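You operate a simulated robot arm through the tools that you are given. There is no shell and no other tool.

The job below is to be done with a simulated robot arm. You get a single attempt, and the scene is never put back.

Task
Put things in order on the top of the steel row bench. At the end: the yellow wall sample with the blue tag is in the flake tub; the blue dusting pad stands where the yellow wall sample with the blue tag stood; the black flanged neck insert stands where the squat sample jar stood; the squat sample jar is on the finished parts tray; whatever was shut is shut again. Leave all else as you found it, and nothing knocked over.

It is judged by the outcome, as a careful person would: the job done as asked, and still so three seconds after it is handed in. It fails if anything else is knocked over, pushed out of place, dropped, spilled or broken.

Robot
A 7-joint arm with a two-finger parallel gripper, fixed in place. Base frame: the origin is at the foot of the arm, x ahead of it, y to its left, z up; the work surface is at about z = 0. Lengths are in mm, angles in rad, forces in N, time in s.
With the tool pointing down near the work surface it reaches from about 240 to 620 mm from the base axis. Its first joint turns from -1.152 to 1.152 rad. Payload 2.6 kg.
Tool frame: the origin (TCP) lies between the finger pads and is the grasp point; the fingertips stand 30 mm ahead of it; z points along the fingers, y is the line along which they close. Largest opening 94 mm; finger width 28, thickness 10; the body of the gripper, 50 by 96 mm, starts 55 mm behind the TCP.
Orientation is told as [roll, pitch, yaw] about the base's x, y, z axes, in that order, counted from this pose: with the fingers straight down and closing along the base's y, the tool's x points along the base's -x, its y along +y and its z along -z.

Tools
- The arm moves only by the tool apply_moves. Its argument "series" is a list of rows, each a list of 7 numbers: the turn, a rotation vector about the tool's x, y, z in units of 6 degrees (1.0 is 6 degrees), then the shift along the tool's x, y, z in units of 50 mm (1.0 is 50 mm), then the finger opening in mm, from 0 to 94. In form: [[wx, wy, wz, dx, dy, dz, jaw], ...]. A call has 1 to 20 rows; each row shifts and turns the commanded pose from where the row before left it, along the tool's axes as they then stand. A call with a number of a shift or a turn outside -1 to 1 is refused whole. A row lasts 0.2 s, in which the tool goes at most 50 mm and 0.15 rad; a call with a longer step from one row to the next is refused whole, and so is a gripper value outside its range. Where a pose cannot be reached the arm comes as near as it can. A force on the tool above 40 N (or 10 N above the force at the start of the call, whichever is more), or a blocked arm, ends the call early, and 0.2 s more pass. Each finger travels about 72 mm/s and halts on what it meets, pressing with about 35 N; the grip force reading is that of the motor and also rises with nothing between the fingers. The clock runs only during rows and for 0.2 s after the last one: add rows that do not move to give the fingers time. It gives the time, the measured TCP pose, the force on the tool (base axes), the opening and the grip force at its end, in the units of the frame above (readings bear some noise), with the torque about the TCP (base axes, N m) and any sound that the robot's microphone picked up.
- Cameras (640 x 400 px; columns grow to the right, rows downward): "scene" is fixed at [37.9, 435.1, 561.6]; the picture's right is [-0.73, -0.68, 0.00], its down [-0.40, 0.44, -0.80] and it looks along [0.55, -0.59, -0.59] (base axes); focal length 276 px, centre (320, 200). "wrist" rides on the gripper at [76, 14, -102] in the tool frame; the picture's right is [-0.18, 0.98, 0.00], its down [-0.75, -0.14, -0.64] and it looks along [-0.63, -0.12, 0.77] (tool axes); focal length 243 px, centre (320, 200).
- capture(camera): a new picture of that camera. No time passes.
- measure_at(camera, pixels): for up to 12 pixels [column, row] of the newest picture of that camera ("zoom" is the newest enlarged one), the place [x, y, z] in the base frame of the surface seen there, good to about 3 mm. No time passes.
- zoom(camera, box): a new picture of the part [left, top, right, bottom] of that camera's present view, enlarged. No time passes.
- hand_in(): hands the job in; it is judged then, once.

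Unless the task says otherwise, let go and move clear before handing in.

The tools are called after "Request:" as name(argument=value, ...) on one line, values as JSON. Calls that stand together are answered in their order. apply_moves: Moves the arm, as the interface text tells. Its arguments: {"type":"object","properties":{"series":{"type":"array","items":{"type":"array","items":{"type":"number"}}}},"required":["series"]} The other tools are called the same way: capture (camera) takes a picture; measure_at (camera, pixels) gives the place of the surface under pixels of a picture; zoom (camera, box) takes an enlarged picture of a part of a camera's view; hand_in () hands the job in.

At the start:

```text
time: 0.0
tool_pos: [385.3, 4.4, 282.7]
ee_rot: [0.001, 0.0, 0.0]
ft_force: [-0.2, -0.3, -0.4]
ft_torque: [0.03, 0.0, 0.01]
finger_gap: 94.1
grasp_force: 0.0
```

scene: 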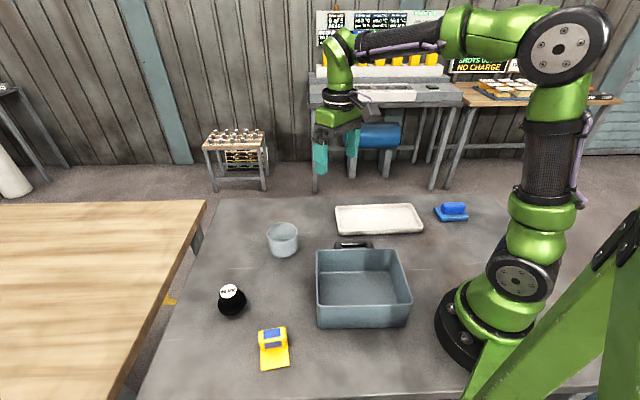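
wrist: 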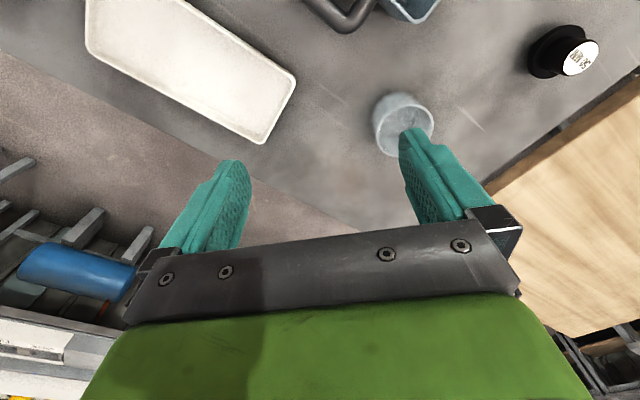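

The scene shows a yellow sample near (273,348), a black insert at (231,299), a jar at (283,239), a tray at (378,219), a blue pad at (452,211) and a tub at (362,287). I'll zoom in on these before moving.

Request:
zoom(camera="scene", box=[200, 260, 320, 380])

Request:
zoom(camera="scene", box=[300, 180, 480, 340])

Request:
measure_at(camera="scene", pixels=[[259, 334], [285, 330], [262, 368], [288, 364], [272, 335], [274, 346], [231, 291], [231, 312], [220, 308], [245, 304], [283, 226], [283, 255]])

Request:
measure_at(camera="scene", pixels=[[268, 232], [298, 232], [336, 207], [418, 206], [422, 231], [342, 233], [378, 219], [443, 207], [464, 205], [437, 218], [467, 219], [452, 207]])

Request:
measure_at(camera="scene", pixels=[[317, 253], [402, 250], [410, 303], [318, 306], [362, 287], [352, 244], [320, 327], [408, 326], [336, 246], [370, 246], [360, 310], [360, 260]])

```text
3.33 times, centred on (260, 320) of scene
```

zoom: 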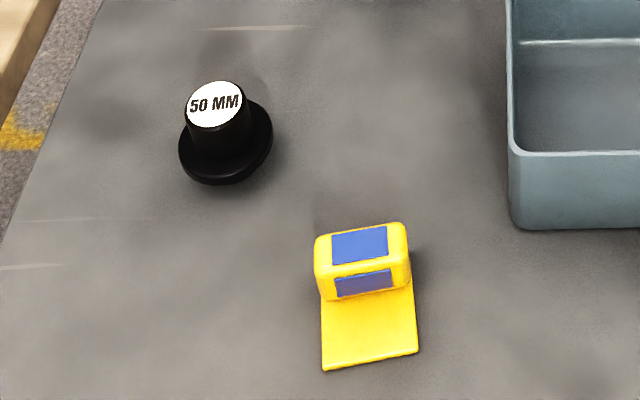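

```text
2.50 times, centred on (390, 260) of scene
```

zoom: 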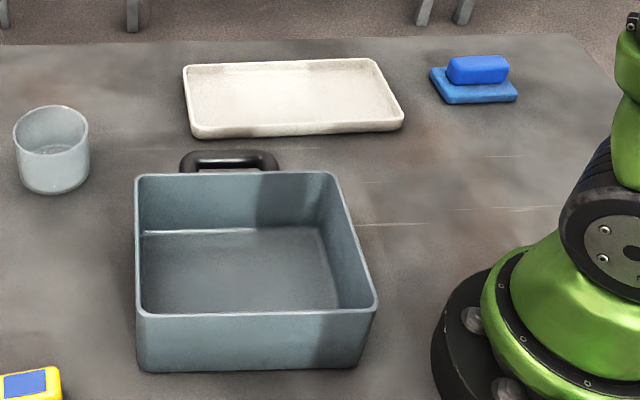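

```text
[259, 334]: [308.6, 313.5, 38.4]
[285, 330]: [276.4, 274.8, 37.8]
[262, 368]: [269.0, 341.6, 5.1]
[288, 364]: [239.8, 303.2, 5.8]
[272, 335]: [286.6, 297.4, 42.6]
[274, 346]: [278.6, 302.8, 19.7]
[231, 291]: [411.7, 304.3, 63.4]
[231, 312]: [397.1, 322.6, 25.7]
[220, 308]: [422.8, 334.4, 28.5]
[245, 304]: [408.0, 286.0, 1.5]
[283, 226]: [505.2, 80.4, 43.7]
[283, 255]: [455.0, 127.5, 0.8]
```

```text
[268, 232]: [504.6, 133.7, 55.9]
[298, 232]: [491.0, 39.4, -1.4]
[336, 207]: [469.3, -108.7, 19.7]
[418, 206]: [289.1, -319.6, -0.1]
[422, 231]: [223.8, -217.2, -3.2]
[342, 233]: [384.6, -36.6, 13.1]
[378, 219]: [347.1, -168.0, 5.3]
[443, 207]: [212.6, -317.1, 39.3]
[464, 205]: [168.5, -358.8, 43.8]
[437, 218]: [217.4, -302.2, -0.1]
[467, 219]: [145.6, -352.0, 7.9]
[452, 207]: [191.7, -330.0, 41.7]
```

```text
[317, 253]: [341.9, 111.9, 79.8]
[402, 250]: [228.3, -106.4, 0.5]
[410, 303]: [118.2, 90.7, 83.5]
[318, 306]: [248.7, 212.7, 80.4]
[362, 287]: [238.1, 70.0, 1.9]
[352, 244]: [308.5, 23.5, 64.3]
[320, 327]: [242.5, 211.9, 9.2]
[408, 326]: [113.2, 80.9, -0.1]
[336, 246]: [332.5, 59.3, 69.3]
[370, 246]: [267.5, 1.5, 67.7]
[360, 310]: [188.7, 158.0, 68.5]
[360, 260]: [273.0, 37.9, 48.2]
```

The tub looks open with no lid, and nothing on the bench looks shut so far. I'll get closer views of the jar, the insert and the pad from both cameras.

Request:
zoom(camera="wrist", box=[340, 0, 620, 175])

Request:
zoom(camera="scene", box=[420, 190, 484, 230])

Request:
zoom(camera="scene", box=[250, 210, 314, 270])

```text
2.29 times, centred on (480, 88) of wrist
```

zoom: 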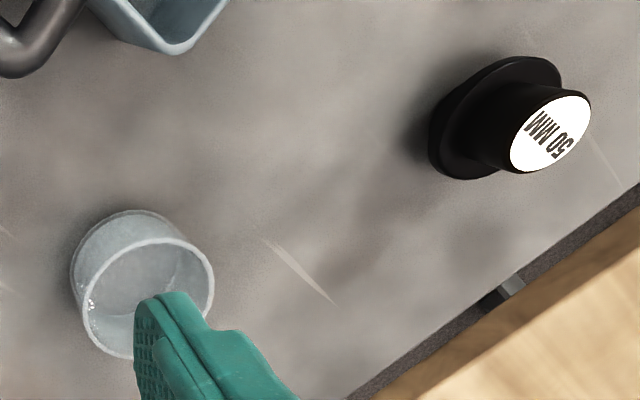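

```text
10.00 times, centred on (452, 210) of scene
```

zoom: 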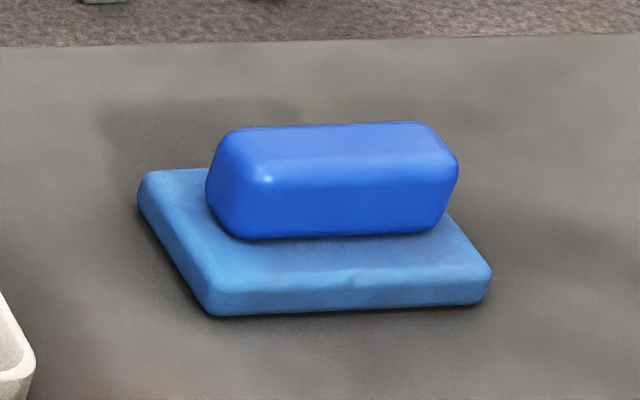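

```text
6.67 times, centred on (282, 240) of scene
```

zoom: 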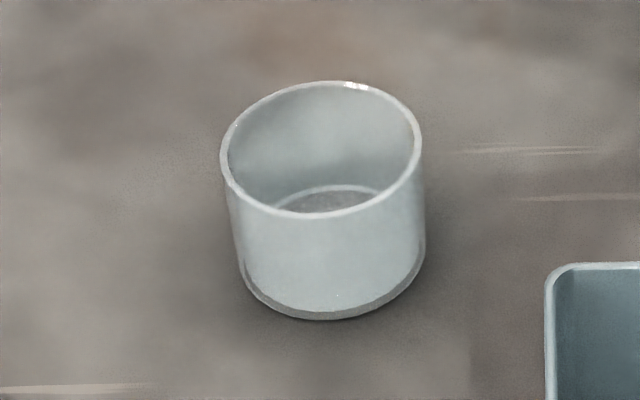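

The jar looks empty and open; I'll measure its rim and foot on this zoom.

Request:
measure_at(camera="zoom", pixels=[[223, 165], [419, 150], [325, 84], [316, 214], [238, 270], [424, 245], [325, 317], [325, 260], [325, 200], [320, 150]])

Request:
zoom(camera="scene", box=[248, 318, 304, 378])

```text
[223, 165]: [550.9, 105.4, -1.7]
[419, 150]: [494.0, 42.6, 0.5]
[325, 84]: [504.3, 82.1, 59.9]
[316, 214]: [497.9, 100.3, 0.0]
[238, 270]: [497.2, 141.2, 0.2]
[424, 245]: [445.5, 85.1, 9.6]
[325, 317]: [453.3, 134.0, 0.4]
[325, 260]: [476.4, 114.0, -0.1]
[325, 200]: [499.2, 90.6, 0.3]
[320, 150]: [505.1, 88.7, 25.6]
```

```text
6.67 times, centred on (276, 348) of scene
```

zoom: 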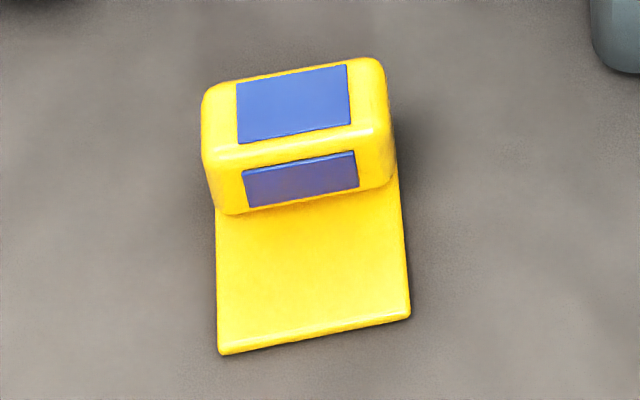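

The yellow sample is a plate with a tagged block at one end. I'll measure its corners in this zoom, then check the pad and insert the same way.

Request:
measure_at(camera="zoom", pixels=[[210, 95], [375, 65], [384, 125], [212, 160], [226, 208], [388, 180], [221, 345], [405, 312], [404, 250], [218, 250], [295, 105], [310, 250]])

Request:
apply_moves(series=[[0, 0, 0, 0.5, 0.8, 0, 94], [0, 0, -1, 0.2, 0.8, 0.5, 94], [0, 0, -1, 0, 0.8, 0.5, 94], [0, 0, -1, 0, 0.8, 0.5, 94], [0, 0, -1, 0, 0.8, 0.2, 94], [0, 0, -1, 0, 0.6, 0.0, 94], [0, 0, -1, 0, 0.6, 0.0, 94]])

Request:
capture(camera="wrist")

```text
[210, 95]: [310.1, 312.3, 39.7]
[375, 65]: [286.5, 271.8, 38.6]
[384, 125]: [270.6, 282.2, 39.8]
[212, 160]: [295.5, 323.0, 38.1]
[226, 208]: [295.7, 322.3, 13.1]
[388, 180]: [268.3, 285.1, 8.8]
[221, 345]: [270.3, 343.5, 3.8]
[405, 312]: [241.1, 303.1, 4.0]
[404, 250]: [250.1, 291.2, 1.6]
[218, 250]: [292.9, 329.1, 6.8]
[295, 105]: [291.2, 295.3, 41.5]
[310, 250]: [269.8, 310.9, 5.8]
```

```text
time: 1.6
tool_pos: [298.4, 254.6, 197.0]
ee_rot: [-0.001, -0.001, 0.63]
ft_force: [-0.4, -0.5, -0.1]
ft_torque: [0.01, 0.0, -0.01]
finger_gap: 94.2
grasp_force: 0.1
```

```text
taken
```

wrist: 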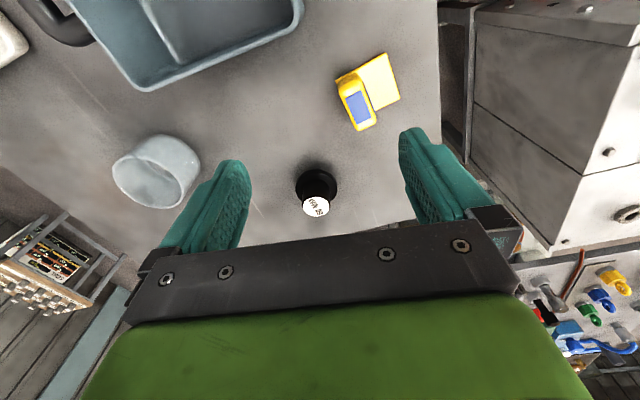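

The wrist view shows the sample at (365,95) and the insert at (317,190). I'll centre above the yellow block with the fingers turned to close across its thickness, and look again.

Request:
apply_moves(series=[[0, 0, 0, -0.186, 0.391, 0.3, 94], [0, 0, 0, -0.186, 0.391, 0.3, 94], [0, 0, -0.79, 0, 0, 0.3, 94], [0, 0, -0.79, 0, 0, 0.3, 94], [0, 0, -0.79, 0, 0, 0, 94], [0, 0, -0.79, 0, 0, 0, 94], [0, 0, 0, 0, 0, 0, 94]])

Request:
capture(camera="wrist")

```text
time: 3.2
tool_pos: [290.4, 298.0, 137.1]
ee_rot: [-0.001, -0.001, 0.958]
ft_force: [-0.3, -0.9, 0.1]
ft_torque: [-0.01, 0.01, -0.04]
finger_gap: 94.0
grasp_force: 0.1
```

```text
taken
```

wrist: 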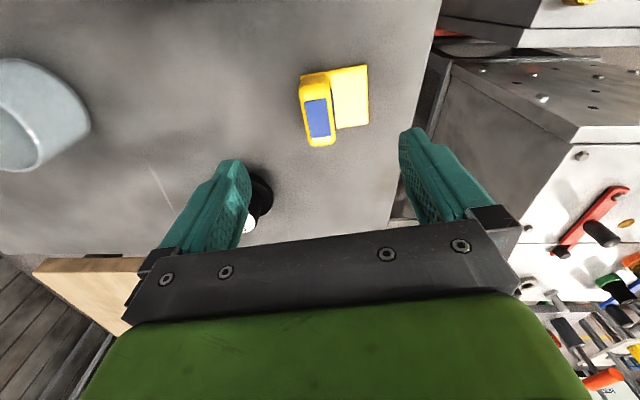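

The block is at (317,110) in the wrist view, with its plate to the right, and a neighbouring machine stands to the right of the bench. I'll zoom in and measure.

Request:
zoom(camera="wrist", box=[280, 50, 400, 170])

Request:
measure_at(camera="wrist", pixels=[[301, 80], [323, 73], [308, 144], [334, 141], [333, 72], [366, 66], [368, 123], [340, 127], [318, 115], [450, 70], [540, 175], [400, 130]])

```text
3.33 times, centred on (340, 110) of wrist
```

zoom: 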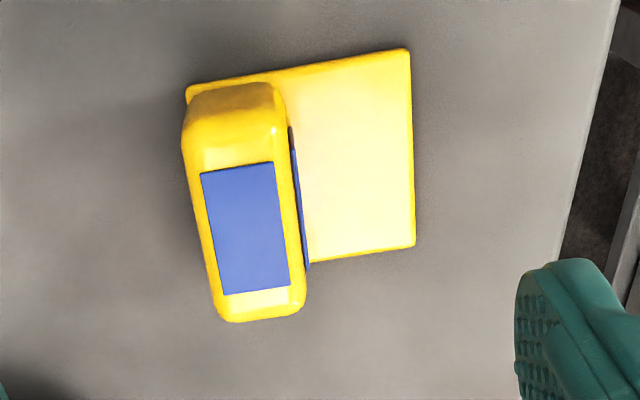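

```text
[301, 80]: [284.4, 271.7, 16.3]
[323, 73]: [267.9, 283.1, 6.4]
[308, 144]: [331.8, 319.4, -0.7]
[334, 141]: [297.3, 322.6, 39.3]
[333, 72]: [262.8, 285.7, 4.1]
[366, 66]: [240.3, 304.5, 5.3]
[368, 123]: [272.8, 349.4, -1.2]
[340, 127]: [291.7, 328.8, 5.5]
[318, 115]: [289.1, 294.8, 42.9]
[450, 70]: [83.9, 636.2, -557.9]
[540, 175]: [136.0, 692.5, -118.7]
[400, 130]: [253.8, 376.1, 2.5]
```

I'll pick up the block's exact edges on this zoom.

Request:
measure_at(camera="zoom", pixels=[[192, 150], [278, 140], [222, 305], [298, 300], [245, 230], [190, 92], [408, 55], [411, 243], [315, 258], [400, 150], [210, 230], [290, 230]])

```text
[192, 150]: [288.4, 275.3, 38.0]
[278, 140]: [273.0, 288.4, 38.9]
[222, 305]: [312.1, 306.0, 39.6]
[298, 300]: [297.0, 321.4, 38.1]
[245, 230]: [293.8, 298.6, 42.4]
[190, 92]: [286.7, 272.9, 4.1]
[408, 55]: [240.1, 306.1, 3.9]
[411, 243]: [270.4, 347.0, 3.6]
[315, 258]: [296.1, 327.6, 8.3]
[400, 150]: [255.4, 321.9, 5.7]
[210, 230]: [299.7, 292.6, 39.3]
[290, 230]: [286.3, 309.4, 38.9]
```

The plate's centre comes out near (278,309), turned about 0.945 rad, and the block centre near (292,299) with its top at z about 40. I'll go down over the block with the tips staying above the plate, then close.

Request:
apply_moves(series=[[0, 0, 0.12, -0.036, 0, 0.5, 70], [0, 0, 0, 0, 0, 0.5, 60], [0, 0, 0, 0, 0, 0.4, 54], [0, 0, 0, 0, 0, 0.3, 54], [0, 0, 0, 0, 0, 0.2, 54], [0, 0, 0, 0, 0, 0, 54]])

Request:
capture(camera="wrist")

Request:
zoom(camera="scene", box=[210, 260, 340, 380])

```text
time: 4.6
tool_pos: [290.7, 296.9, 42.6]
ee_rot: [-0.002, 0.0, 0.949]
ft_force: [0.7, -0.4, -0.1]
ft_torque: [0.0, -0.01, 0.01]
finger_gap: 54.4
grasp_force: 0.1
```

```text
taken
```

wrist: 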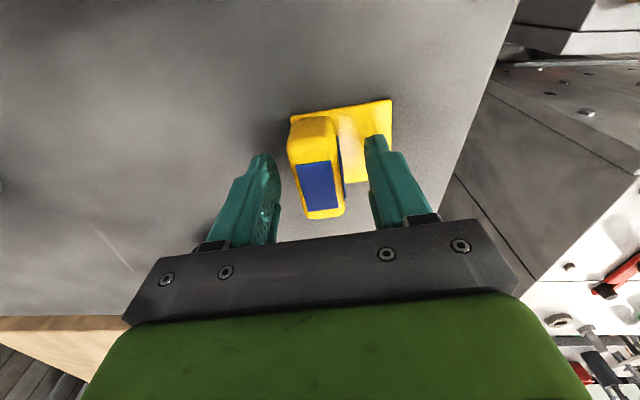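

```text
3.33 times, centred on (275, 320) of scene
```

zoom: 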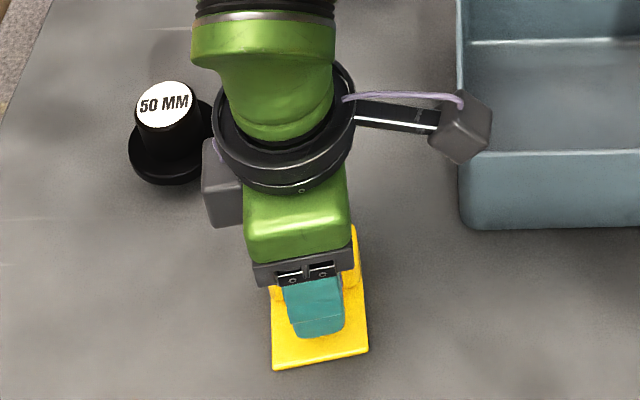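

Both fingers straddle the block evenly, with the tips over the plate at (375,140). I'll close on it.

Request:
apply_moves(series=[[0, 0, 0, 0, 0, 0.05, 40], [0, 0, 0, 0, 0, 0, 28], [0, 0, 0, 0, 0, 0, 16], [0, 0, 0, 0, 0, 0, 10], [0, 0, 0, 0, 0, 0, 10]])

Request:
capture(camera="wrist")

```text
time: 5.8
tool_pos: [292.4, 297.1, 41.1]
ee_rot: [0.001, 0.0, 0.946]
ft_force: [0.4, 0.1, 1.0]
ft_torque: [0.0, 0.01, -0.05]
finger_gap: 29.3
grasp_force: 34.8
```

```text
taken
```

wrist: 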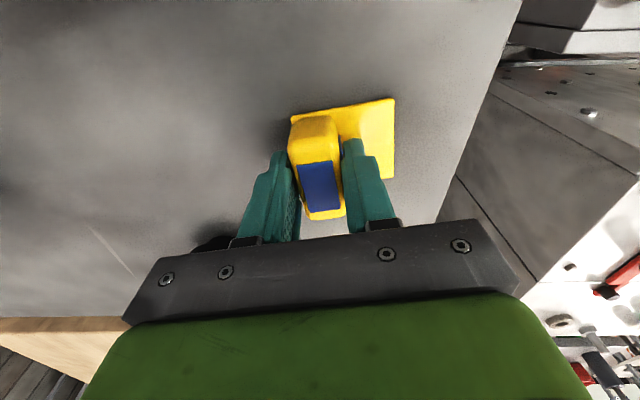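

The grip holds at 29 mm. I'll lift straight up and check the sample hangs level.

Request:
apply_moves(series=[[0, 0, 0, 0, 0, -0.1, 10], [0, 0, 0, 0, 0, -0.3, 10], [0, 0, 0, 0, 0, -0.5, 10], [0, 0, 0, 0, 0, -0.5, 10], [0, 0, 0, 0, 0, -0.5, 10], [0, 0, 0, 0, 0, -0.5, 10], [0, 0, 0, 0, 0, 0, 10]])

Request:
capture(camera="wrist")

Request:
capture(camera="scene")

```text
time: 7.4
tool_pos: [291.5, 301.2, 160.4]
ee_rot: [0.001, 0.0, 0.946]
ft_force: [-0.4, -0.2, -0.1]
ft_torque: [0.0, -0.01, -0.01]
finger_gap: 9.9
grasp_force: 0.1
```

```text
taken
```

wrist: 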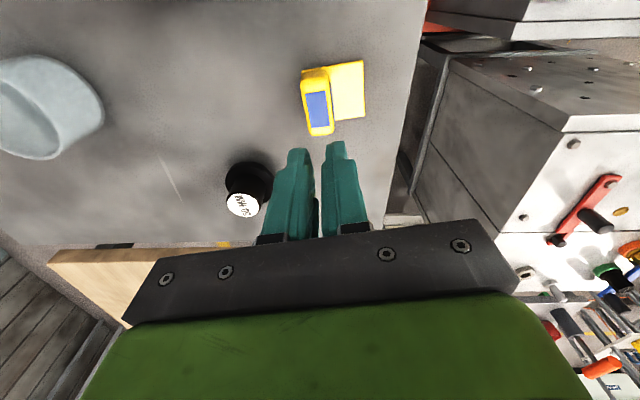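

```text
taken
```

scene: 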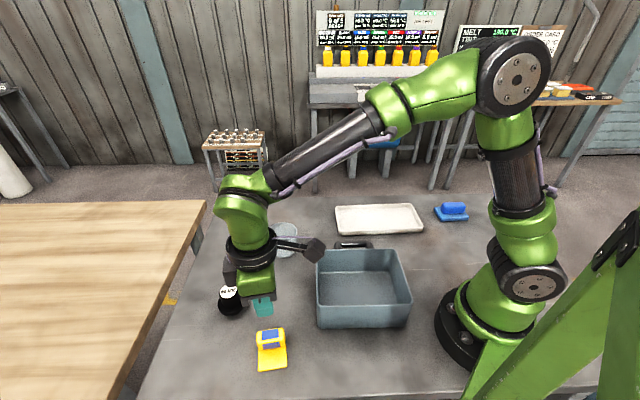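

The fingers closed to 9.9 mm with nothing in them, so the sample slipped out and is still on the bench at (332,100). I'll check its place and shape before trying again.

Request:
zoom(camera="scene", box=[248, 318, 304, 378])

Request:
measure_at(camera="zoom", pixels=[[221, 345], [405, 312], [210, 95], [375, 65], [226, 208], [388, 180], [310, 100], [300, 180]])

Request:
zoom(camera="wrist", box=[270, 40, 390, 160])

Request:
measure_at(camera="zoom", pixels=[[192, 150], [278, 140], [222, 305], [298, 300], [245, 230], [408, 70], [411, 243], [320, 265], [210, 230], [290, 230]])

```text
6.67 times, centred on (276, 348) of scene
```

zoom: 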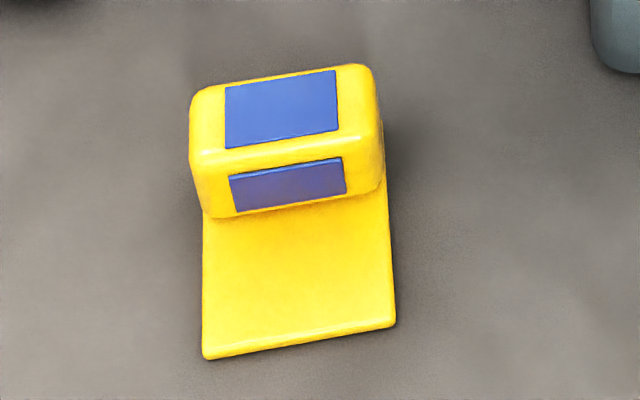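

```text
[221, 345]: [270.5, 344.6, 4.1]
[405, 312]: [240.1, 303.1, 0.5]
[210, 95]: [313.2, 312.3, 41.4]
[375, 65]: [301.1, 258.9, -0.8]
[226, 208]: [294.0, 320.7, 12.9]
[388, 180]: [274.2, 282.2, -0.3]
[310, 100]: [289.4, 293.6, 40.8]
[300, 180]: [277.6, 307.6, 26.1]
```

```text
3.33 times, centred on (330, 100) of wrist
```

zoom: 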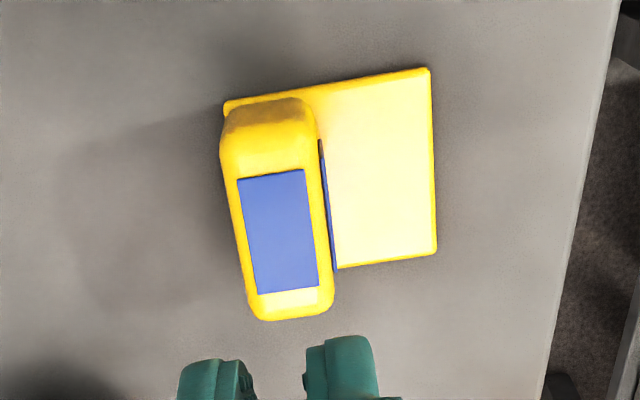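

```text
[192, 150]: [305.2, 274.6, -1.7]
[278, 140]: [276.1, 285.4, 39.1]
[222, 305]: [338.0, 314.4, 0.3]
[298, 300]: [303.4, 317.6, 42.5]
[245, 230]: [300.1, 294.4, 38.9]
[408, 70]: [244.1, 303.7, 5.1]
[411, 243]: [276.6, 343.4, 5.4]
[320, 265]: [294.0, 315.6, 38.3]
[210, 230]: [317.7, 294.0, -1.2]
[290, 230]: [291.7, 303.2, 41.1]
```

The sample only slid a few millimetres and is still upright. I'll measure its face profile to see whether the block tapers.

Request:
zoom(camera="scene", box=[248, 318, 304, 378])

Request:
measure_at(camera="zoom", pixels=[[280, 85], [282, 130], [284, 150], [285, 165], [287, 180], [289, 195], [291, 207], [293, 220], [210, 165], [212, 180], [214, 195], [215, 208]])

Request:
measure_at(camera="zoom", pixels=[[365, 120], [368, 135], [370, 150], [372, 165], [374, 180], [378, 110], [381, 140], [382, 160], [195, 110], [196, 150], [200, 175], [206, 195]])

```text
6.67 times, centred on (276, 348) of scene
```

zoom: 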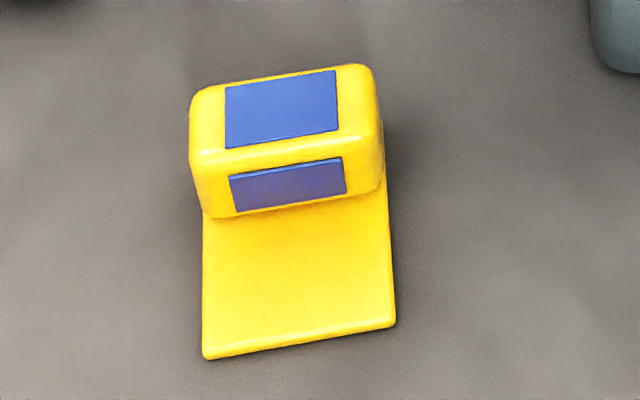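

```text
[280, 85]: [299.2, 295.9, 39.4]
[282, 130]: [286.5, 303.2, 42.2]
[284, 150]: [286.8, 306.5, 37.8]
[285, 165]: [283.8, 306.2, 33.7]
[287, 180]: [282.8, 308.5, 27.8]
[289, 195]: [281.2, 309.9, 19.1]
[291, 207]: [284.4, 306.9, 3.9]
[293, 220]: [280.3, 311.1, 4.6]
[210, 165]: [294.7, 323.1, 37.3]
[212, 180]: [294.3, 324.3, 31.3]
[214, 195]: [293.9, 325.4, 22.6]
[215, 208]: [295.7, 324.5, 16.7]
```

```text
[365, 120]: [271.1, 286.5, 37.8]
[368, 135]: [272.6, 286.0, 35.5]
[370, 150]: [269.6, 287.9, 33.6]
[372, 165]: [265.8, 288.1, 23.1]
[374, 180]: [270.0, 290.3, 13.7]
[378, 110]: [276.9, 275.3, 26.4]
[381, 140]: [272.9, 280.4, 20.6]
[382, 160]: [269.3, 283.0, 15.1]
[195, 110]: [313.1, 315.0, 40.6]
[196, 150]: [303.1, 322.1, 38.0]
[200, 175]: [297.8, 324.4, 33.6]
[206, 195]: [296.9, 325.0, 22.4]
```

The readings don't show a strong taper. I'll get the sample's present corners from the wrist view, then grip deeper and test the hold with a small lift, reading the forces.

Request:
zoom(camera="wrist", box=[270, 40, 390, 160])

Request:
measure_at(camera="zoom", pixels=[[229, 105], [426, 74], [432, 249], [340, 264], [240, 180], [303, 172], [260, 290], [317, 285], [278, 230], [380, 170], [228, 150], [252, 305]])

Request:
measure_at(camera="scene", pixels=[[273, 334], [274, 345], [274, 356]])

```text
3.33 times, centred on (330, 100) of wrist
```

zoom: 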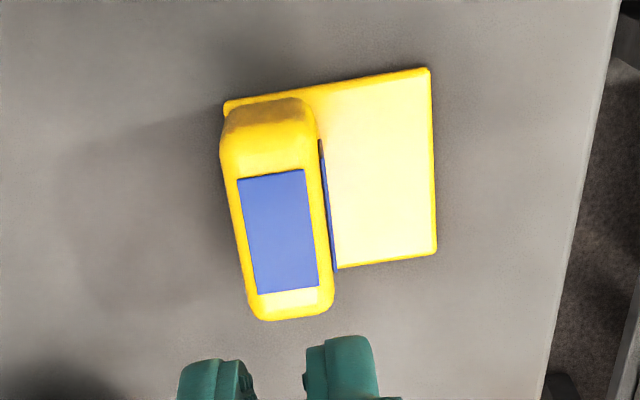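

```text
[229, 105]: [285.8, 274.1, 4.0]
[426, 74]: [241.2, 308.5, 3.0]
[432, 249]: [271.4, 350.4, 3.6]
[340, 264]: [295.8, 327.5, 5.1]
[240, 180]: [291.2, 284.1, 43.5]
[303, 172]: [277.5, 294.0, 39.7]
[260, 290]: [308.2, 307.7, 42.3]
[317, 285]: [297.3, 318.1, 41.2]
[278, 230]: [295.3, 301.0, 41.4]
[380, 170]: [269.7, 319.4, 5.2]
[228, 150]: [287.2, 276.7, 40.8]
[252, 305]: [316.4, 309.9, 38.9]
```

```text
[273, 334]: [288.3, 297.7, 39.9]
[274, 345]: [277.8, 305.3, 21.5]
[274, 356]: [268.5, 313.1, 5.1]
```

The sample has moved about 2–3 mm and its orientation is the same. I'll reopen, go down 3 mm deeper than before and close.

Request:
apply_moves(series=[[0, 0, 0, -0.03, 0, 0, 40], [0, 0, 0, 0, 0, 0, 54], [0, 0, 0, 0, 0, 0.5, 54], [0, 0, 0, 0, 0, 0.5, 54], [0, 0, 0, 0, 0, 0.5, 54], [0, 0, 0, 0, 0, 0.5, 54], [0, 0, 0, 0, 0, 0.4, 54], [0, 0, 0, 0, 0, 0.04, 54], [0, 0, 0, 0, 0, 0, 54]])

Request:
apply_moves(series=[[0, 0, 0, 0, 0, 0, 40], [0, 0, 0, 0, 0, 0, 30], [0, 0, 0, 0, 0, 0, 20], [0, 0, 0, 0, 0, 0, 10], [0, 0, 0, 0, 0, 0, 0], [0, 0, 0, 0, 0, 0, 0]])

Request:
apply_moves(series=[[0, 0, 0, 0, 0, -0.06, 0], [0, 0, 0, 0, 0, -0.06, 0]])

Request:
capture(camera="wrist")

```text
time: 9.4
tool_pos: [292.4, 301.8, 36.5]
ee_rot: [0.0, -0.001, 0.946]
ft_force: [-0.9, 0.0, 0.1]
ft_torque: [0.02, 0.01, 0.0]
finger_gap: 53.8
grasp_force: 0.1
```

```text
time: 10.8
tool_pos: [292.5, 300.8, 37.2]
ee_rot: [-0.001, 0.0, 0.945]
ft_force: [0.0, -0.3, -0.1]
ft_torque: [-0.01, 0.03, 0.03]
finger_gap: 29.6
grasp_force: 34.6
```

```text
time: 11.4
tool_pos: [291.3, 299.8, 44.0]
ee_rot: [-0.001, -0.001, 0.945]
ft_force: [-0.2, 0.9, -0.1]
ft_torque: [0.0, 0.01, 0.02]
finger_gap: 29.5
grasp_force: 34.8
```

```text
taken
```

wrist: 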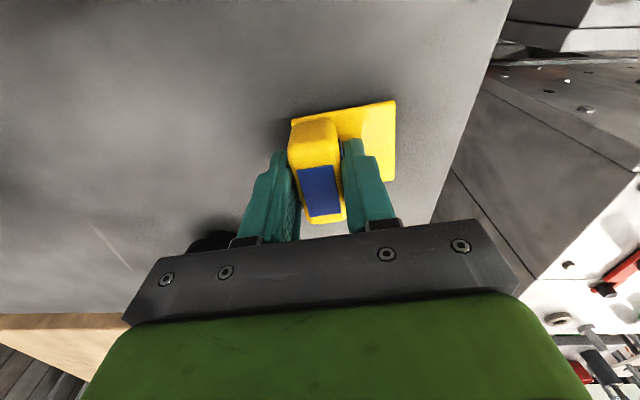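

The gap is still 29.5 after a 6 mm lift. I'll check whether the sample actually came up.

Request:
measure_at(camera="wrist", pixels=[[320, 190], [316, 175], [322, 205], [385, 120], [385, 160], [375, 140], [250, 100], [310, 130]])

Request:
zoom(camera="scene", box=[248, 318, 304, 378])

Request:
zoom(camera="wrist", box=[260, 90, 400, 250])

```text
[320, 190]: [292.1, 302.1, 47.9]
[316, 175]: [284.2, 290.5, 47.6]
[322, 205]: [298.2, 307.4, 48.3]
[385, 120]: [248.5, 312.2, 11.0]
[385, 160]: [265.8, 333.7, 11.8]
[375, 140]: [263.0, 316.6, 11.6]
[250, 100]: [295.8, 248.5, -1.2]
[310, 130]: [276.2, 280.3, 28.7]
```

```text
6.67 times, centred on (276, 348) of scene
```

zoom: 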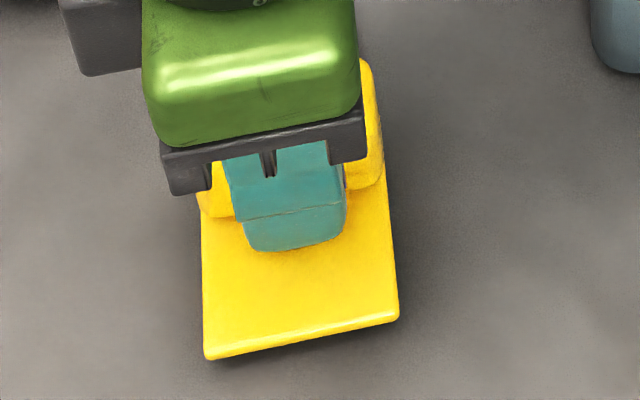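

```text
2.50 times, centred on (330, 170) of wrist
```

zoom: 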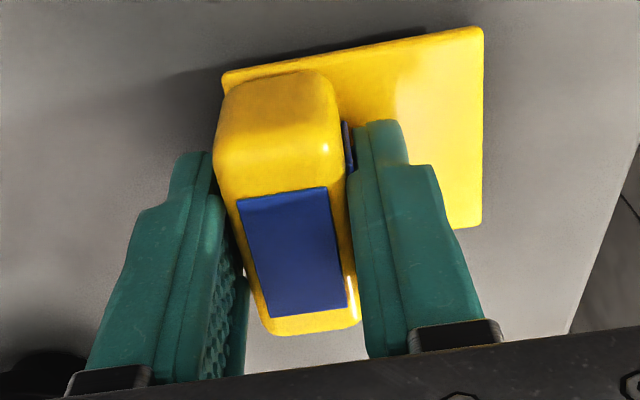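

It is held: the plate top is now at z about 11 and level. I'll lift slowly another 30 mm and check for slip.

Request:
apply_moves(series=[[0, 0, 0, 0, 0, -0.1, 0], [0, 0, 0, 0, 0, -0.15, 0], [0, 0, 0, 0, 0, -0.15, 0], [0, 0, 0, 0, 0, -0.1, 0], [0, 0, 0, 0, 0, -0.05, 0], [0, 0, 0, 0, 0, 0, 0]])

Request:
capture(camera="wrist")

Request:
measure_at(camera="wrist", pixels=[[320, 190], [316, 175], [322, 205], [385, 120], [385, 160], [375, 140]])

```text
time: 12.8
tool_pos: [294.3, 300.5, 71.7]
ee_rot: [0.0, 0.0, 0.946]
ft_force: [0.6, 0.3, -0.2]
ft_torque: [0.02, 0.0, -0.01]
finger_gap: 29.4
grasp_force: 35.2
```

```text
taken
```

wrist: 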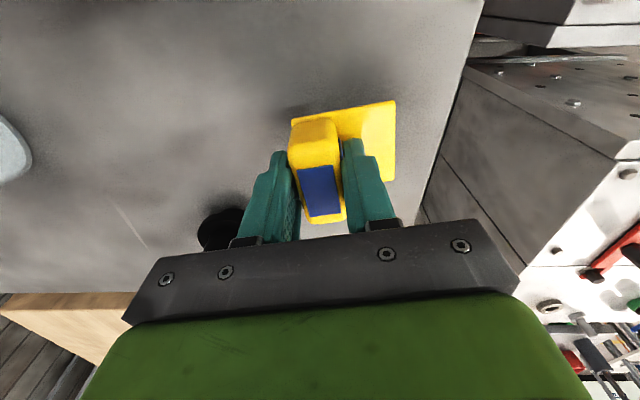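

```text
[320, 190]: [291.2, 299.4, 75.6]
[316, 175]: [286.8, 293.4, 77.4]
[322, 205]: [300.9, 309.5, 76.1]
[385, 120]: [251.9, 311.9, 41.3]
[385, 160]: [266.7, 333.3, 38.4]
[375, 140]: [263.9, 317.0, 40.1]
```

The grip is firm, with the same picture and gap. I'll continue slowly up and check again before crossing to the tub.

Request:
apply_moves(series=[[0, 0, 0, 0, 0, -0.1, 0], [0, 0, 0, 0, 0, -0.2, 0], [0, 0, 0, 0, 0, -0.25, 0], [0, 0, 0, 0, 0, -0.25, 0], [0, 0, 0, 0, 0, -0.25, 0], [0, 0, 0, 0, 0, -0.25, 0], [0, 0, 0, 0, 0, -0.2, 0], [0, 0, 0, 0, 0, -0.1, 0], [0, 0, 0, 0, 0, 0, 0]])

Request:
capture(camera="wrist")

```text
time: 14.8
tool_pos: [293.5, 299.3, 150.9]
ee_rot: [0.001, 0.001, 0.948]
ft_force: [0.2, -0.3, -1.1]
ft_torque: [-0.02, 0.0, -0.01]
finger_gap: 29.1
grasp_force: 35.3
```

```text
taken
```

wrist: 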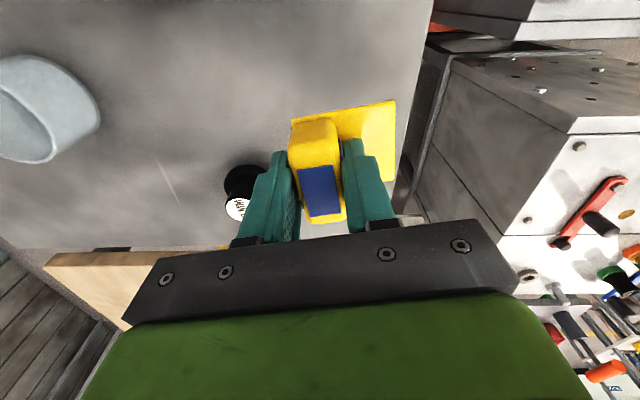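

Still held. I'll cross to the tub at this height, turning to line up with its walls.

Request:
apply_moves(series=[[0, 0, 0, 0.146, -0.063, 0, 0], [0, 0, 0, 0.293, -0.125, 0, 0], [0, 0, 0, 0.403, -0.172, 0, 0], [0, 0, 0, 0.476, -0.204, 0, 0], [0, 0, 0, 0.512, -0.22, 0, 0], [0, 0, 0, 0.512, -0.22, 0, 0], [0, 0, 0, 0.476, -0.204, 0, 0], [0, 0, 0, 0.403, -0.172, 0, 0], [0, 0, 0, 0.293, -0.125, 0, 0], [0, 0, 0, 0.146, -0.063, 0, 0], [0, 0, 0.3, 0, 0, 0, 0], [0, 0, 0.45, 0, 0, 0, 0], [0, 0, 0.45, 0, 0, 0, 0], [0, 0, 0.45, 0, 0, 0, 0], [0, 0, 0.28, 0, 0, 0, 0], [0, 0, 0, 0, 0, 0, 0]])

Request:
capture(camera="wrist")

Request:
capture(camera="scene")

```text
time: 18.2
tool_pos: [248.6, 107.0, 151.9]
ee_rot: [-0.002, 0.001, 0.743]
ft_force: [-0.1, 0.8, -0.9]
ft_torque: [-0.01, 0.0, 0.02]
finger_gap: 29.4
grasp_force: 35.0
```

```text
taken
```

wrist: 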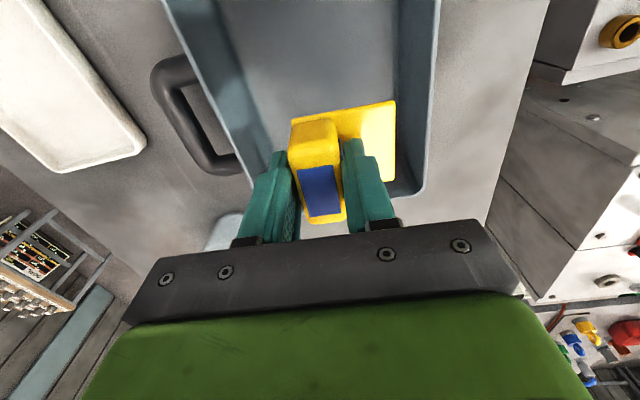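

```text
taken
```

scene: 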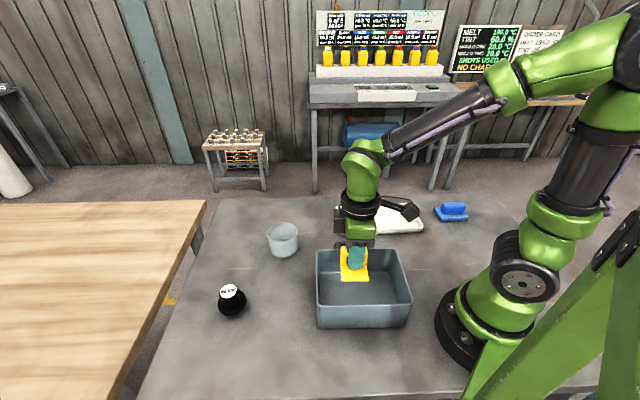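

The sample hangs level over the tub. I'll check the tub's walls and floor against the sample before going down.

Request:
measure_at(camera="wrist", pixels=[[180, 10], [205, 70], [236, 150], [437, 20], [432, 100], [426, 185], [300, 60], [290, 20], [408, 190], [395, 105], [293, 125], [320, 190]])

Request:
zoom(camera="scene", box=[300, 220, 430, 340])

Request:
measure_at(camera="zoom", pixels=[[145, 95], [150, 230], [420, 230], [400, 95], [300, 260], [190, 170], [330, 330], [130, 340], [130, 370]])

```text
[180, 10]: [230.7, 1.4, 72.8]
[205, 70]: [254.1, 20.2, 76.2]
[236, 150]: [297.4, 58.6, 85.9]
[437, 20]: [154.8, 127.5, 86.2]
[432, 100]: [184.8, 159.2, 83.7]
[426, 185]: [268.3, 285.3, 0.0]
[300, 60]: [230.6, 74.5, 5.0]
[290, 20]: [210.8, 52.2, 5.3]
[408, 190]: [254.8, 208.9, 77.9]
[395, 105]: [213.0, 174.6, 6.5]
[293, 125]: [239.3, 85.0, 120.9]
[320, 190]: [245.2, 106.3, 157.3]
```

```text
3.33 times, centred on (365, 280) of scene
```

zoom: 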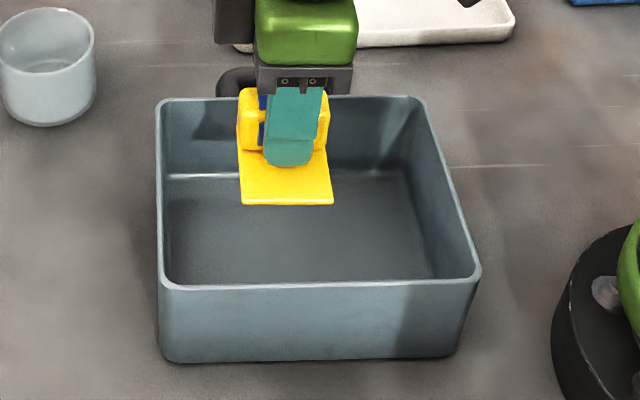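

```text
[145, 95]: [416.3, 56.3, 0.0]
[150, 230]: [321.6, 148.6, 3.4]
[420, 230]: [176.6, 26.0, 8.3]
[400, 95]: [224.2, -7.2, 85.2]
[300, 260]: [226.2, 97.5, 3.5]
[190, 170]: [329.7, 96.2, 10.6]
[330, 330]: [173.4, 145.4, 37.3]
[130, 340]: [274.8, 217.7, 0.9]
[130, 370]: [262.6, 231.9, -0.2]
```

The sample clears every wall, and the tub floor is at z about 4–5. I'll descend to just above the floor.

Request:
apply_moves(series=[[0, 0, 0, 0, 0, 0.1, 0], [0, 0, 0, 0, 0, 0.2, 0], [0, 0, 0, 0, 0, 0.3, 0], [0, 0, 0, 0, 0, 0.3, 0], [0, 0, 0, 0, 0, 0.3, 0], [0, 0, 0, 0, 0, 0.3, 0], [0, 0, 0, 0, 0, 0.3, 0], [0, 0, 0, 0, 0, 0.2, 0], [0, 0, 0, 0, 0, 0.12, 0], [0, 0, 0, 0, 0, 0.04, 0], [0, 0, 0, 0, 0, 0, 0]])

Request:
capture(camera="wrist")

Request:
zoom(camera="scene", box=[300, 220, 430, 340])

Request:
measure_at(camera="wrist", pixels=[[320, 190], [385, 120], [385, 160], [375, 140], [240, 60], [330, 40]])

```text
time: 20.6
tool_pos: [250.3, 103.8, 44.0]
ee_rot: [-0.001, 0.002, 0.747]
ft_force: [1.1, 0.5, 0.0]
ft_torque: [0.02, 0.04, 0.01]
finger_gap: 29.5
grasp_force: 35.3
```

```text
taken
```

wrist: 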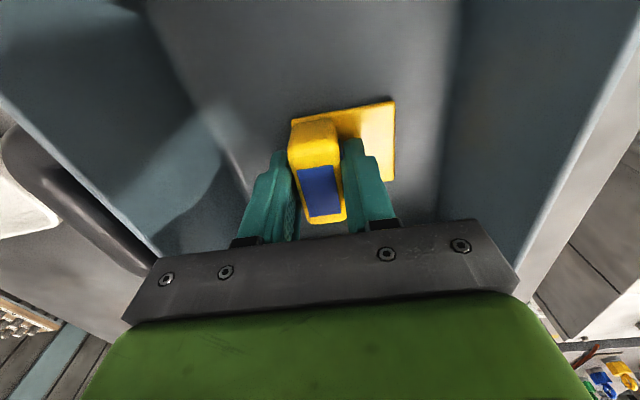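

```text
3.33 times, centred on (365, 280) of scene
```

zoom: 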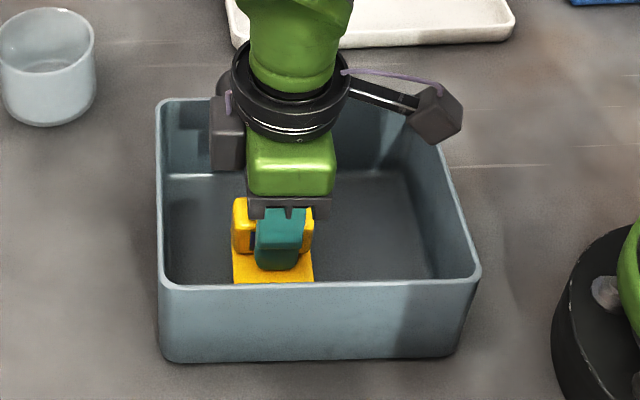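

```text
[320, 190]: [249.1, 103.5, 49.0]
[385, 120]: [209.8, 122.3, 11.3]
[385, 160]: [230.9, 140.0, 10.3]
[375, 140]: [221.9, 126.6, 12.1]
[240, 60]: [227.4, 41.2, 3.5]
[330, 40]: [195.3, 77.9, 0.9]
```

The plate's underside is a couple of millimetres above the floor, so I'll ease down until it touches.

Request:
apply_moves(series=[[0, 0, 0, 0, 0, 0.02, 0], [0, 0, 0, 0, 0, 0.02, 0], [0, 0, 0, 0, 0, 0.015, 0]])

Request:
capture(camera="wrist")

Request:
measure_at(camera="wrist", pixels=[[320, 190], [385, 120], [385, 160], [375, 140], [240, 60], [330, 40], [330, 70], [270, 80]])

```text
time: 21.4
tool_pos: [248.5, 105.3, 40.7]
ee_rot: [-0.002, 0.0, 0.743]
ft_force: [-5.0, -6.9, 25.5]
ft_torque: [-0.15, 0.16, 0.01]
finger_gap: 29.4
grasp_force: 34.8
```

```text
taken
```

wrist: 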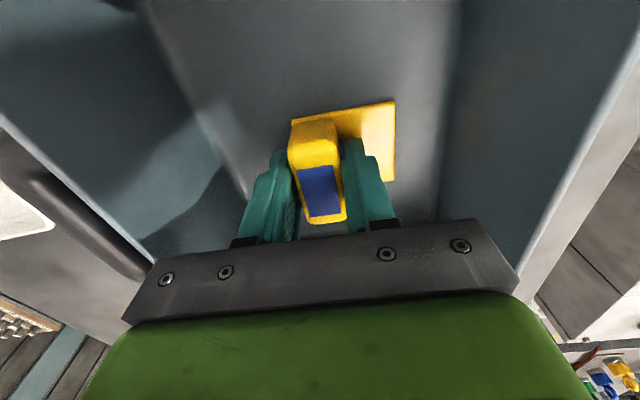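

```text
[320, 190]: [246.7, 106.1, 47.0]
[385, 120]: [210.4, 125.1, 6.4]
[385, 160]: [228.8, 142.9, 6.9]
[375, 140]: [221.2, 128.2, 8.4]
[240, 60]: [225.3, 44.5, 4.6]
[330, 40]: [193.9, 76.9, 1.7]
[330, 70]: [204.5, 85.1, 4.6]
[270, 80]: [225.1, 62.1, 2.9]
```

The force of 25 N says it is seated on the floor. I'll relax by 1 mm, open and rise straight up.

Request:
apply_moves(series=[[0, 0, 0, 0, 0, -0.025, 0], [0, 0, 0, 0, 0, 0, 34], [0, 0, 0, 0, 0, 0, 46], [0, 0, 0, 0, 0, 0, 50], [0, 0, 0, 0, 0, 0, 50], [0, 0, 0, 0, 0, -0.3, 50], [0, 0, 0, 0, 0, -0.6, 50], [0, 0, 0, 0, 0, -0.8, 50], [0, 0, 0, 0, 0, -0.8, 50], [0, 0, 0, 0, 0, -0.5, 50], [0, 0, 0, 0, 0, 0, 50]])

Request:
capture(camera="wrist")

Request:
capture(camera="scene")

```text
time: 23.8
tool_pos: [247.3, 109.3, 193.5]
ee_rot: [0.0, -0.001, 0.746]
ft_force: [0.2, 0.2, 0.5]
ft_torque: [0.01, -0.01, 0.04]
finger_gap: 49.9
grasp_force: 0.1
```

```text
taken
```

wrist: 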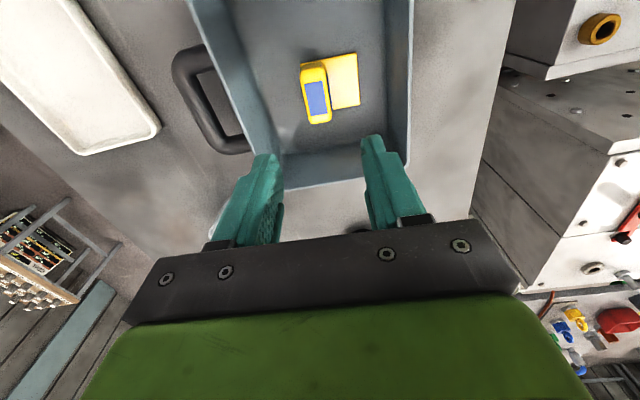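

```text
taken
```

scene: 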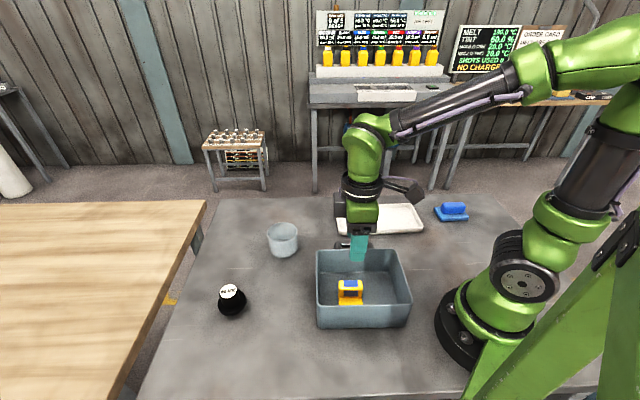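

The yellow sample stands in the tub at (350,292). Next is the blue pad; I'll swing around at this height to view it from above, keeping the yaw that suits its handle.

Request:
apply_moves(series=[[0, 0, 0, 0.0655, -0.682, 0, 60], [0, 0, 0, 0.0655, -0.682, 0, 60], [0, 0, 0, 0.0655, -0.682, 0, 60], [0, 0, 0, 0.0655, -0.682, 0, 60], [0, 0, 0, 0.598, -0.401, 0, 60], [0, 0, 0, 0.598, -0.401, 0, 60], [0, 0, 0, 0.598, -0.401, 0, 60], [0, 0, 0, 0.598, -0.401, 0, 60], [0, 0, 0, 0.598, -0.401, 0, 60], [0, 0, 0, 0.598, -0.401, 0, 60], [0, 0, 0, 0.7235, -0.1345, 0, 60], [0, 0, 0, 0.7235, -0.1345, 0, 60], [0, 0, 0, 0.7235, -0.1345, 0, 60], [0, 0, 0, 0.7235, -0.1345, 0, 60], [0, 0, 0, 0, 0, 0, 60], [0, 0, 0, 0, 0, 0, 60]])

Request:
capture(camera="wrist")

Request:
capture(camera="scene")

```text
time: 27.2
tool_pos: [193.3, -333.0, 191.4]
ee_rot: [-0.001, 0.0, 0.745]
ft_force: [0.1, 0.0, 0.1]
ft_torque: [0.0, -0.05, 0.01]
finger_gap: 59.8
grasp_force: 0.1
```

```text
taken
```

wrist: 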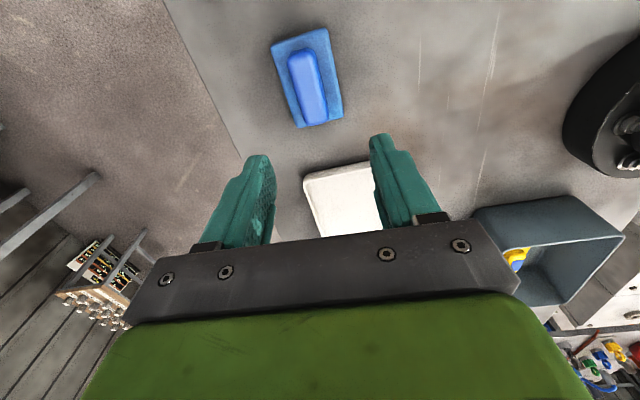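

```text
taken
```

scene: 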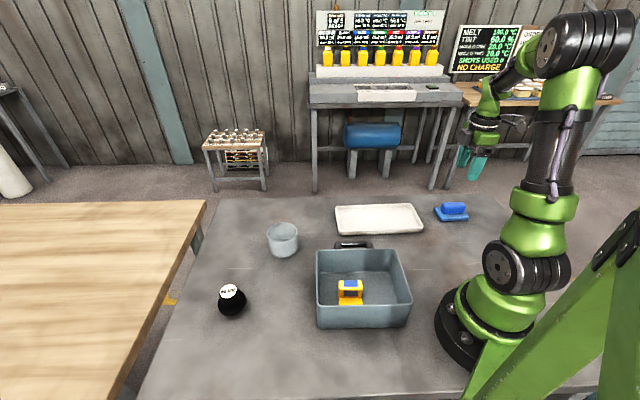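

The arm reached the pose and the pad is visible at (308,78), its handle slightly tilted in the image. I'll measure the corners.

Request:
zoom(camera="wrist", box=[260, 20, 360, 140])

Request:
measure_at(camera="wrist", pixels=[[273, 45], [327, 31], [298, 126], [342, 118], [299, 55], [312, 51], [306, 122], [325, 120], [303, 70], [309, 88], [316, 105], [290, 90]])

```text
3.33 times, centred on (310, 80) of wrist
```

zoom: 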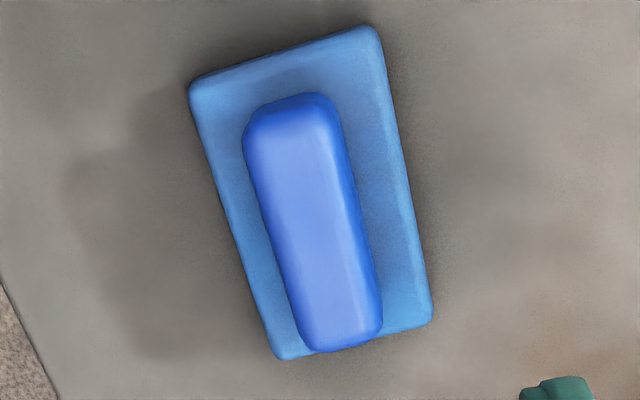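

```text
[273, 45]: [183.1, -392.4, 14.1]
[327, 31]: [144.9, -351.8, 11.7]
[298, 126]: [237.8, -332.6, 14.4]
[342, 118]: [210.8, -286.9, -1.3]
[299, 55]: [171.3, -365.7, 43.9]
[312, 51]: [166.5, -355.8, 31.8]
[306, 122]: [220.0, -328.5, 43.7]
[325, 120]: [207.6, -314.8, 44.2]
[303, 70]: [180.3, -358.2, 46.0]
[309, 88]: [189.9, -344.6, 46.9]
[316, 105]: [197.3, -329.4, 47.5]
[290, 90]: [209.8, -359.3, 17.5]
```

Request:
measure_at(camera="zoom", pixels=[[196, 84], [372, 34], [428, 316], [285, 354], [255, 110], [325, 103], [372, 325], [310, 345], [258, 170], [345, 170], [280, 270], [370, 270]])

Request:
measure_at(camera="zoom", pixels=[[285, 140], [300, 200], [315, 250], [330, 310], [265, 150], [335, 150], [210, 90], [365, 45], [420, 310], [285, 345], [390, 200], [235, 200]])

```text
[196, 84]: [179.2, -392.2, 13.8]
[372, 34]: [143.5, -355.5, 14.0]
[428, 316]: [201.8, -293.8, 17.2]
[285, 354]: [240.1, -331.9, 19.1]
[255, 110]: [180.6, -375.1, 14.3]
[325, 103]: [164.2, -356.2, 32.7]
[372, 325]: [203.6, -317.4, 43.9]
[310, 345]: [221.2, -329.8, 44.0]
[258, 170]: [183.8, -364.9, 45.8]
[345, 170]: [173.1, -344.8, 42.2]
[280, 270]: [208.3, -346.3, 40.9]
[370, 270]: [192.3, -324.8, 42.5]
```

```text
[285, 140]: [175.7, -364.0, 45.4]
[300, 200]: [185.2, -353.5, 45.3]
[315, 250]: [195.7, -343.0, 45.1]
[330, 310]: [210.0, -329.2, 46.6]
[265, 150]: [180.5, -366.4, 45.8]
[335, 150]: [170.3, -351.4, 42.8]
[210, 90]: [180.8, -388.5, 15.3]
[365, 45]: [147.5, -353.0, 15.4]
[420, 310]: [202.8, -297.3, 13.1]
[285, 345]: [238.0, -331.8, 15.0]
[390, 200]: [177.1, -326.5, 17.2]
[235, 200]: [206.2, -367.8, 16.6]
```

The pad base is about 87 by 54 mm, centred near (191,-343), its long axis at 45.5°. The handle spans z 17–46. I'll align and go down around the handle.

Request:
apply_moves(series=[[0, 0, 0, 0.182, -0.144, 0, 60], [0, 0, -0.47, 0, 0, 0.3, 60], [0, 0, 0, 0, 0, 0.6, 60], [0, 0, 0, 0, 0, 0.6, 60], [0, 0, 0, 0, 0, 0.6, 60], [0, 0, 0, 0, 0, 0.4, 60], [0, 0, 0, 0, 0, 0.2, 60], [0, 0, 0, 0, 0, 0, 60], [0, 0, 0, 0, 0, 0, 60]])

Request:
capture(camera="wrist")

Request:
zoom(camera="scene", box=[412, 170, 492, 240])

```text
time: 29.2
tool_pos: [190.1, -340.5, 58.3]
ee_rot: [0.0, -0.001, 0.795]
ft_force: [-0.3, 0.6, 0.3]
ft_torque: [0.03, 0.0, -0.02]
finger_gap: 60.1
grasp_force: 0.1
```

```text
taken
```

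wrist: 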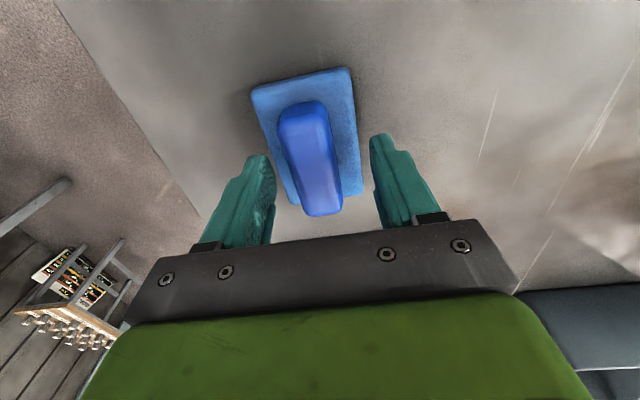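

```text
5.71 times, centred on (452, 205) of scene
```

zoom: 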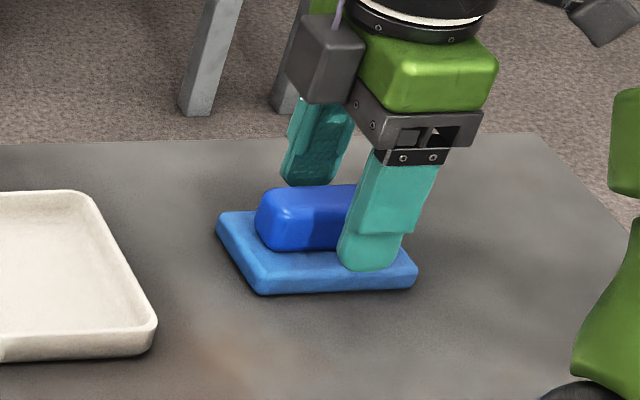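

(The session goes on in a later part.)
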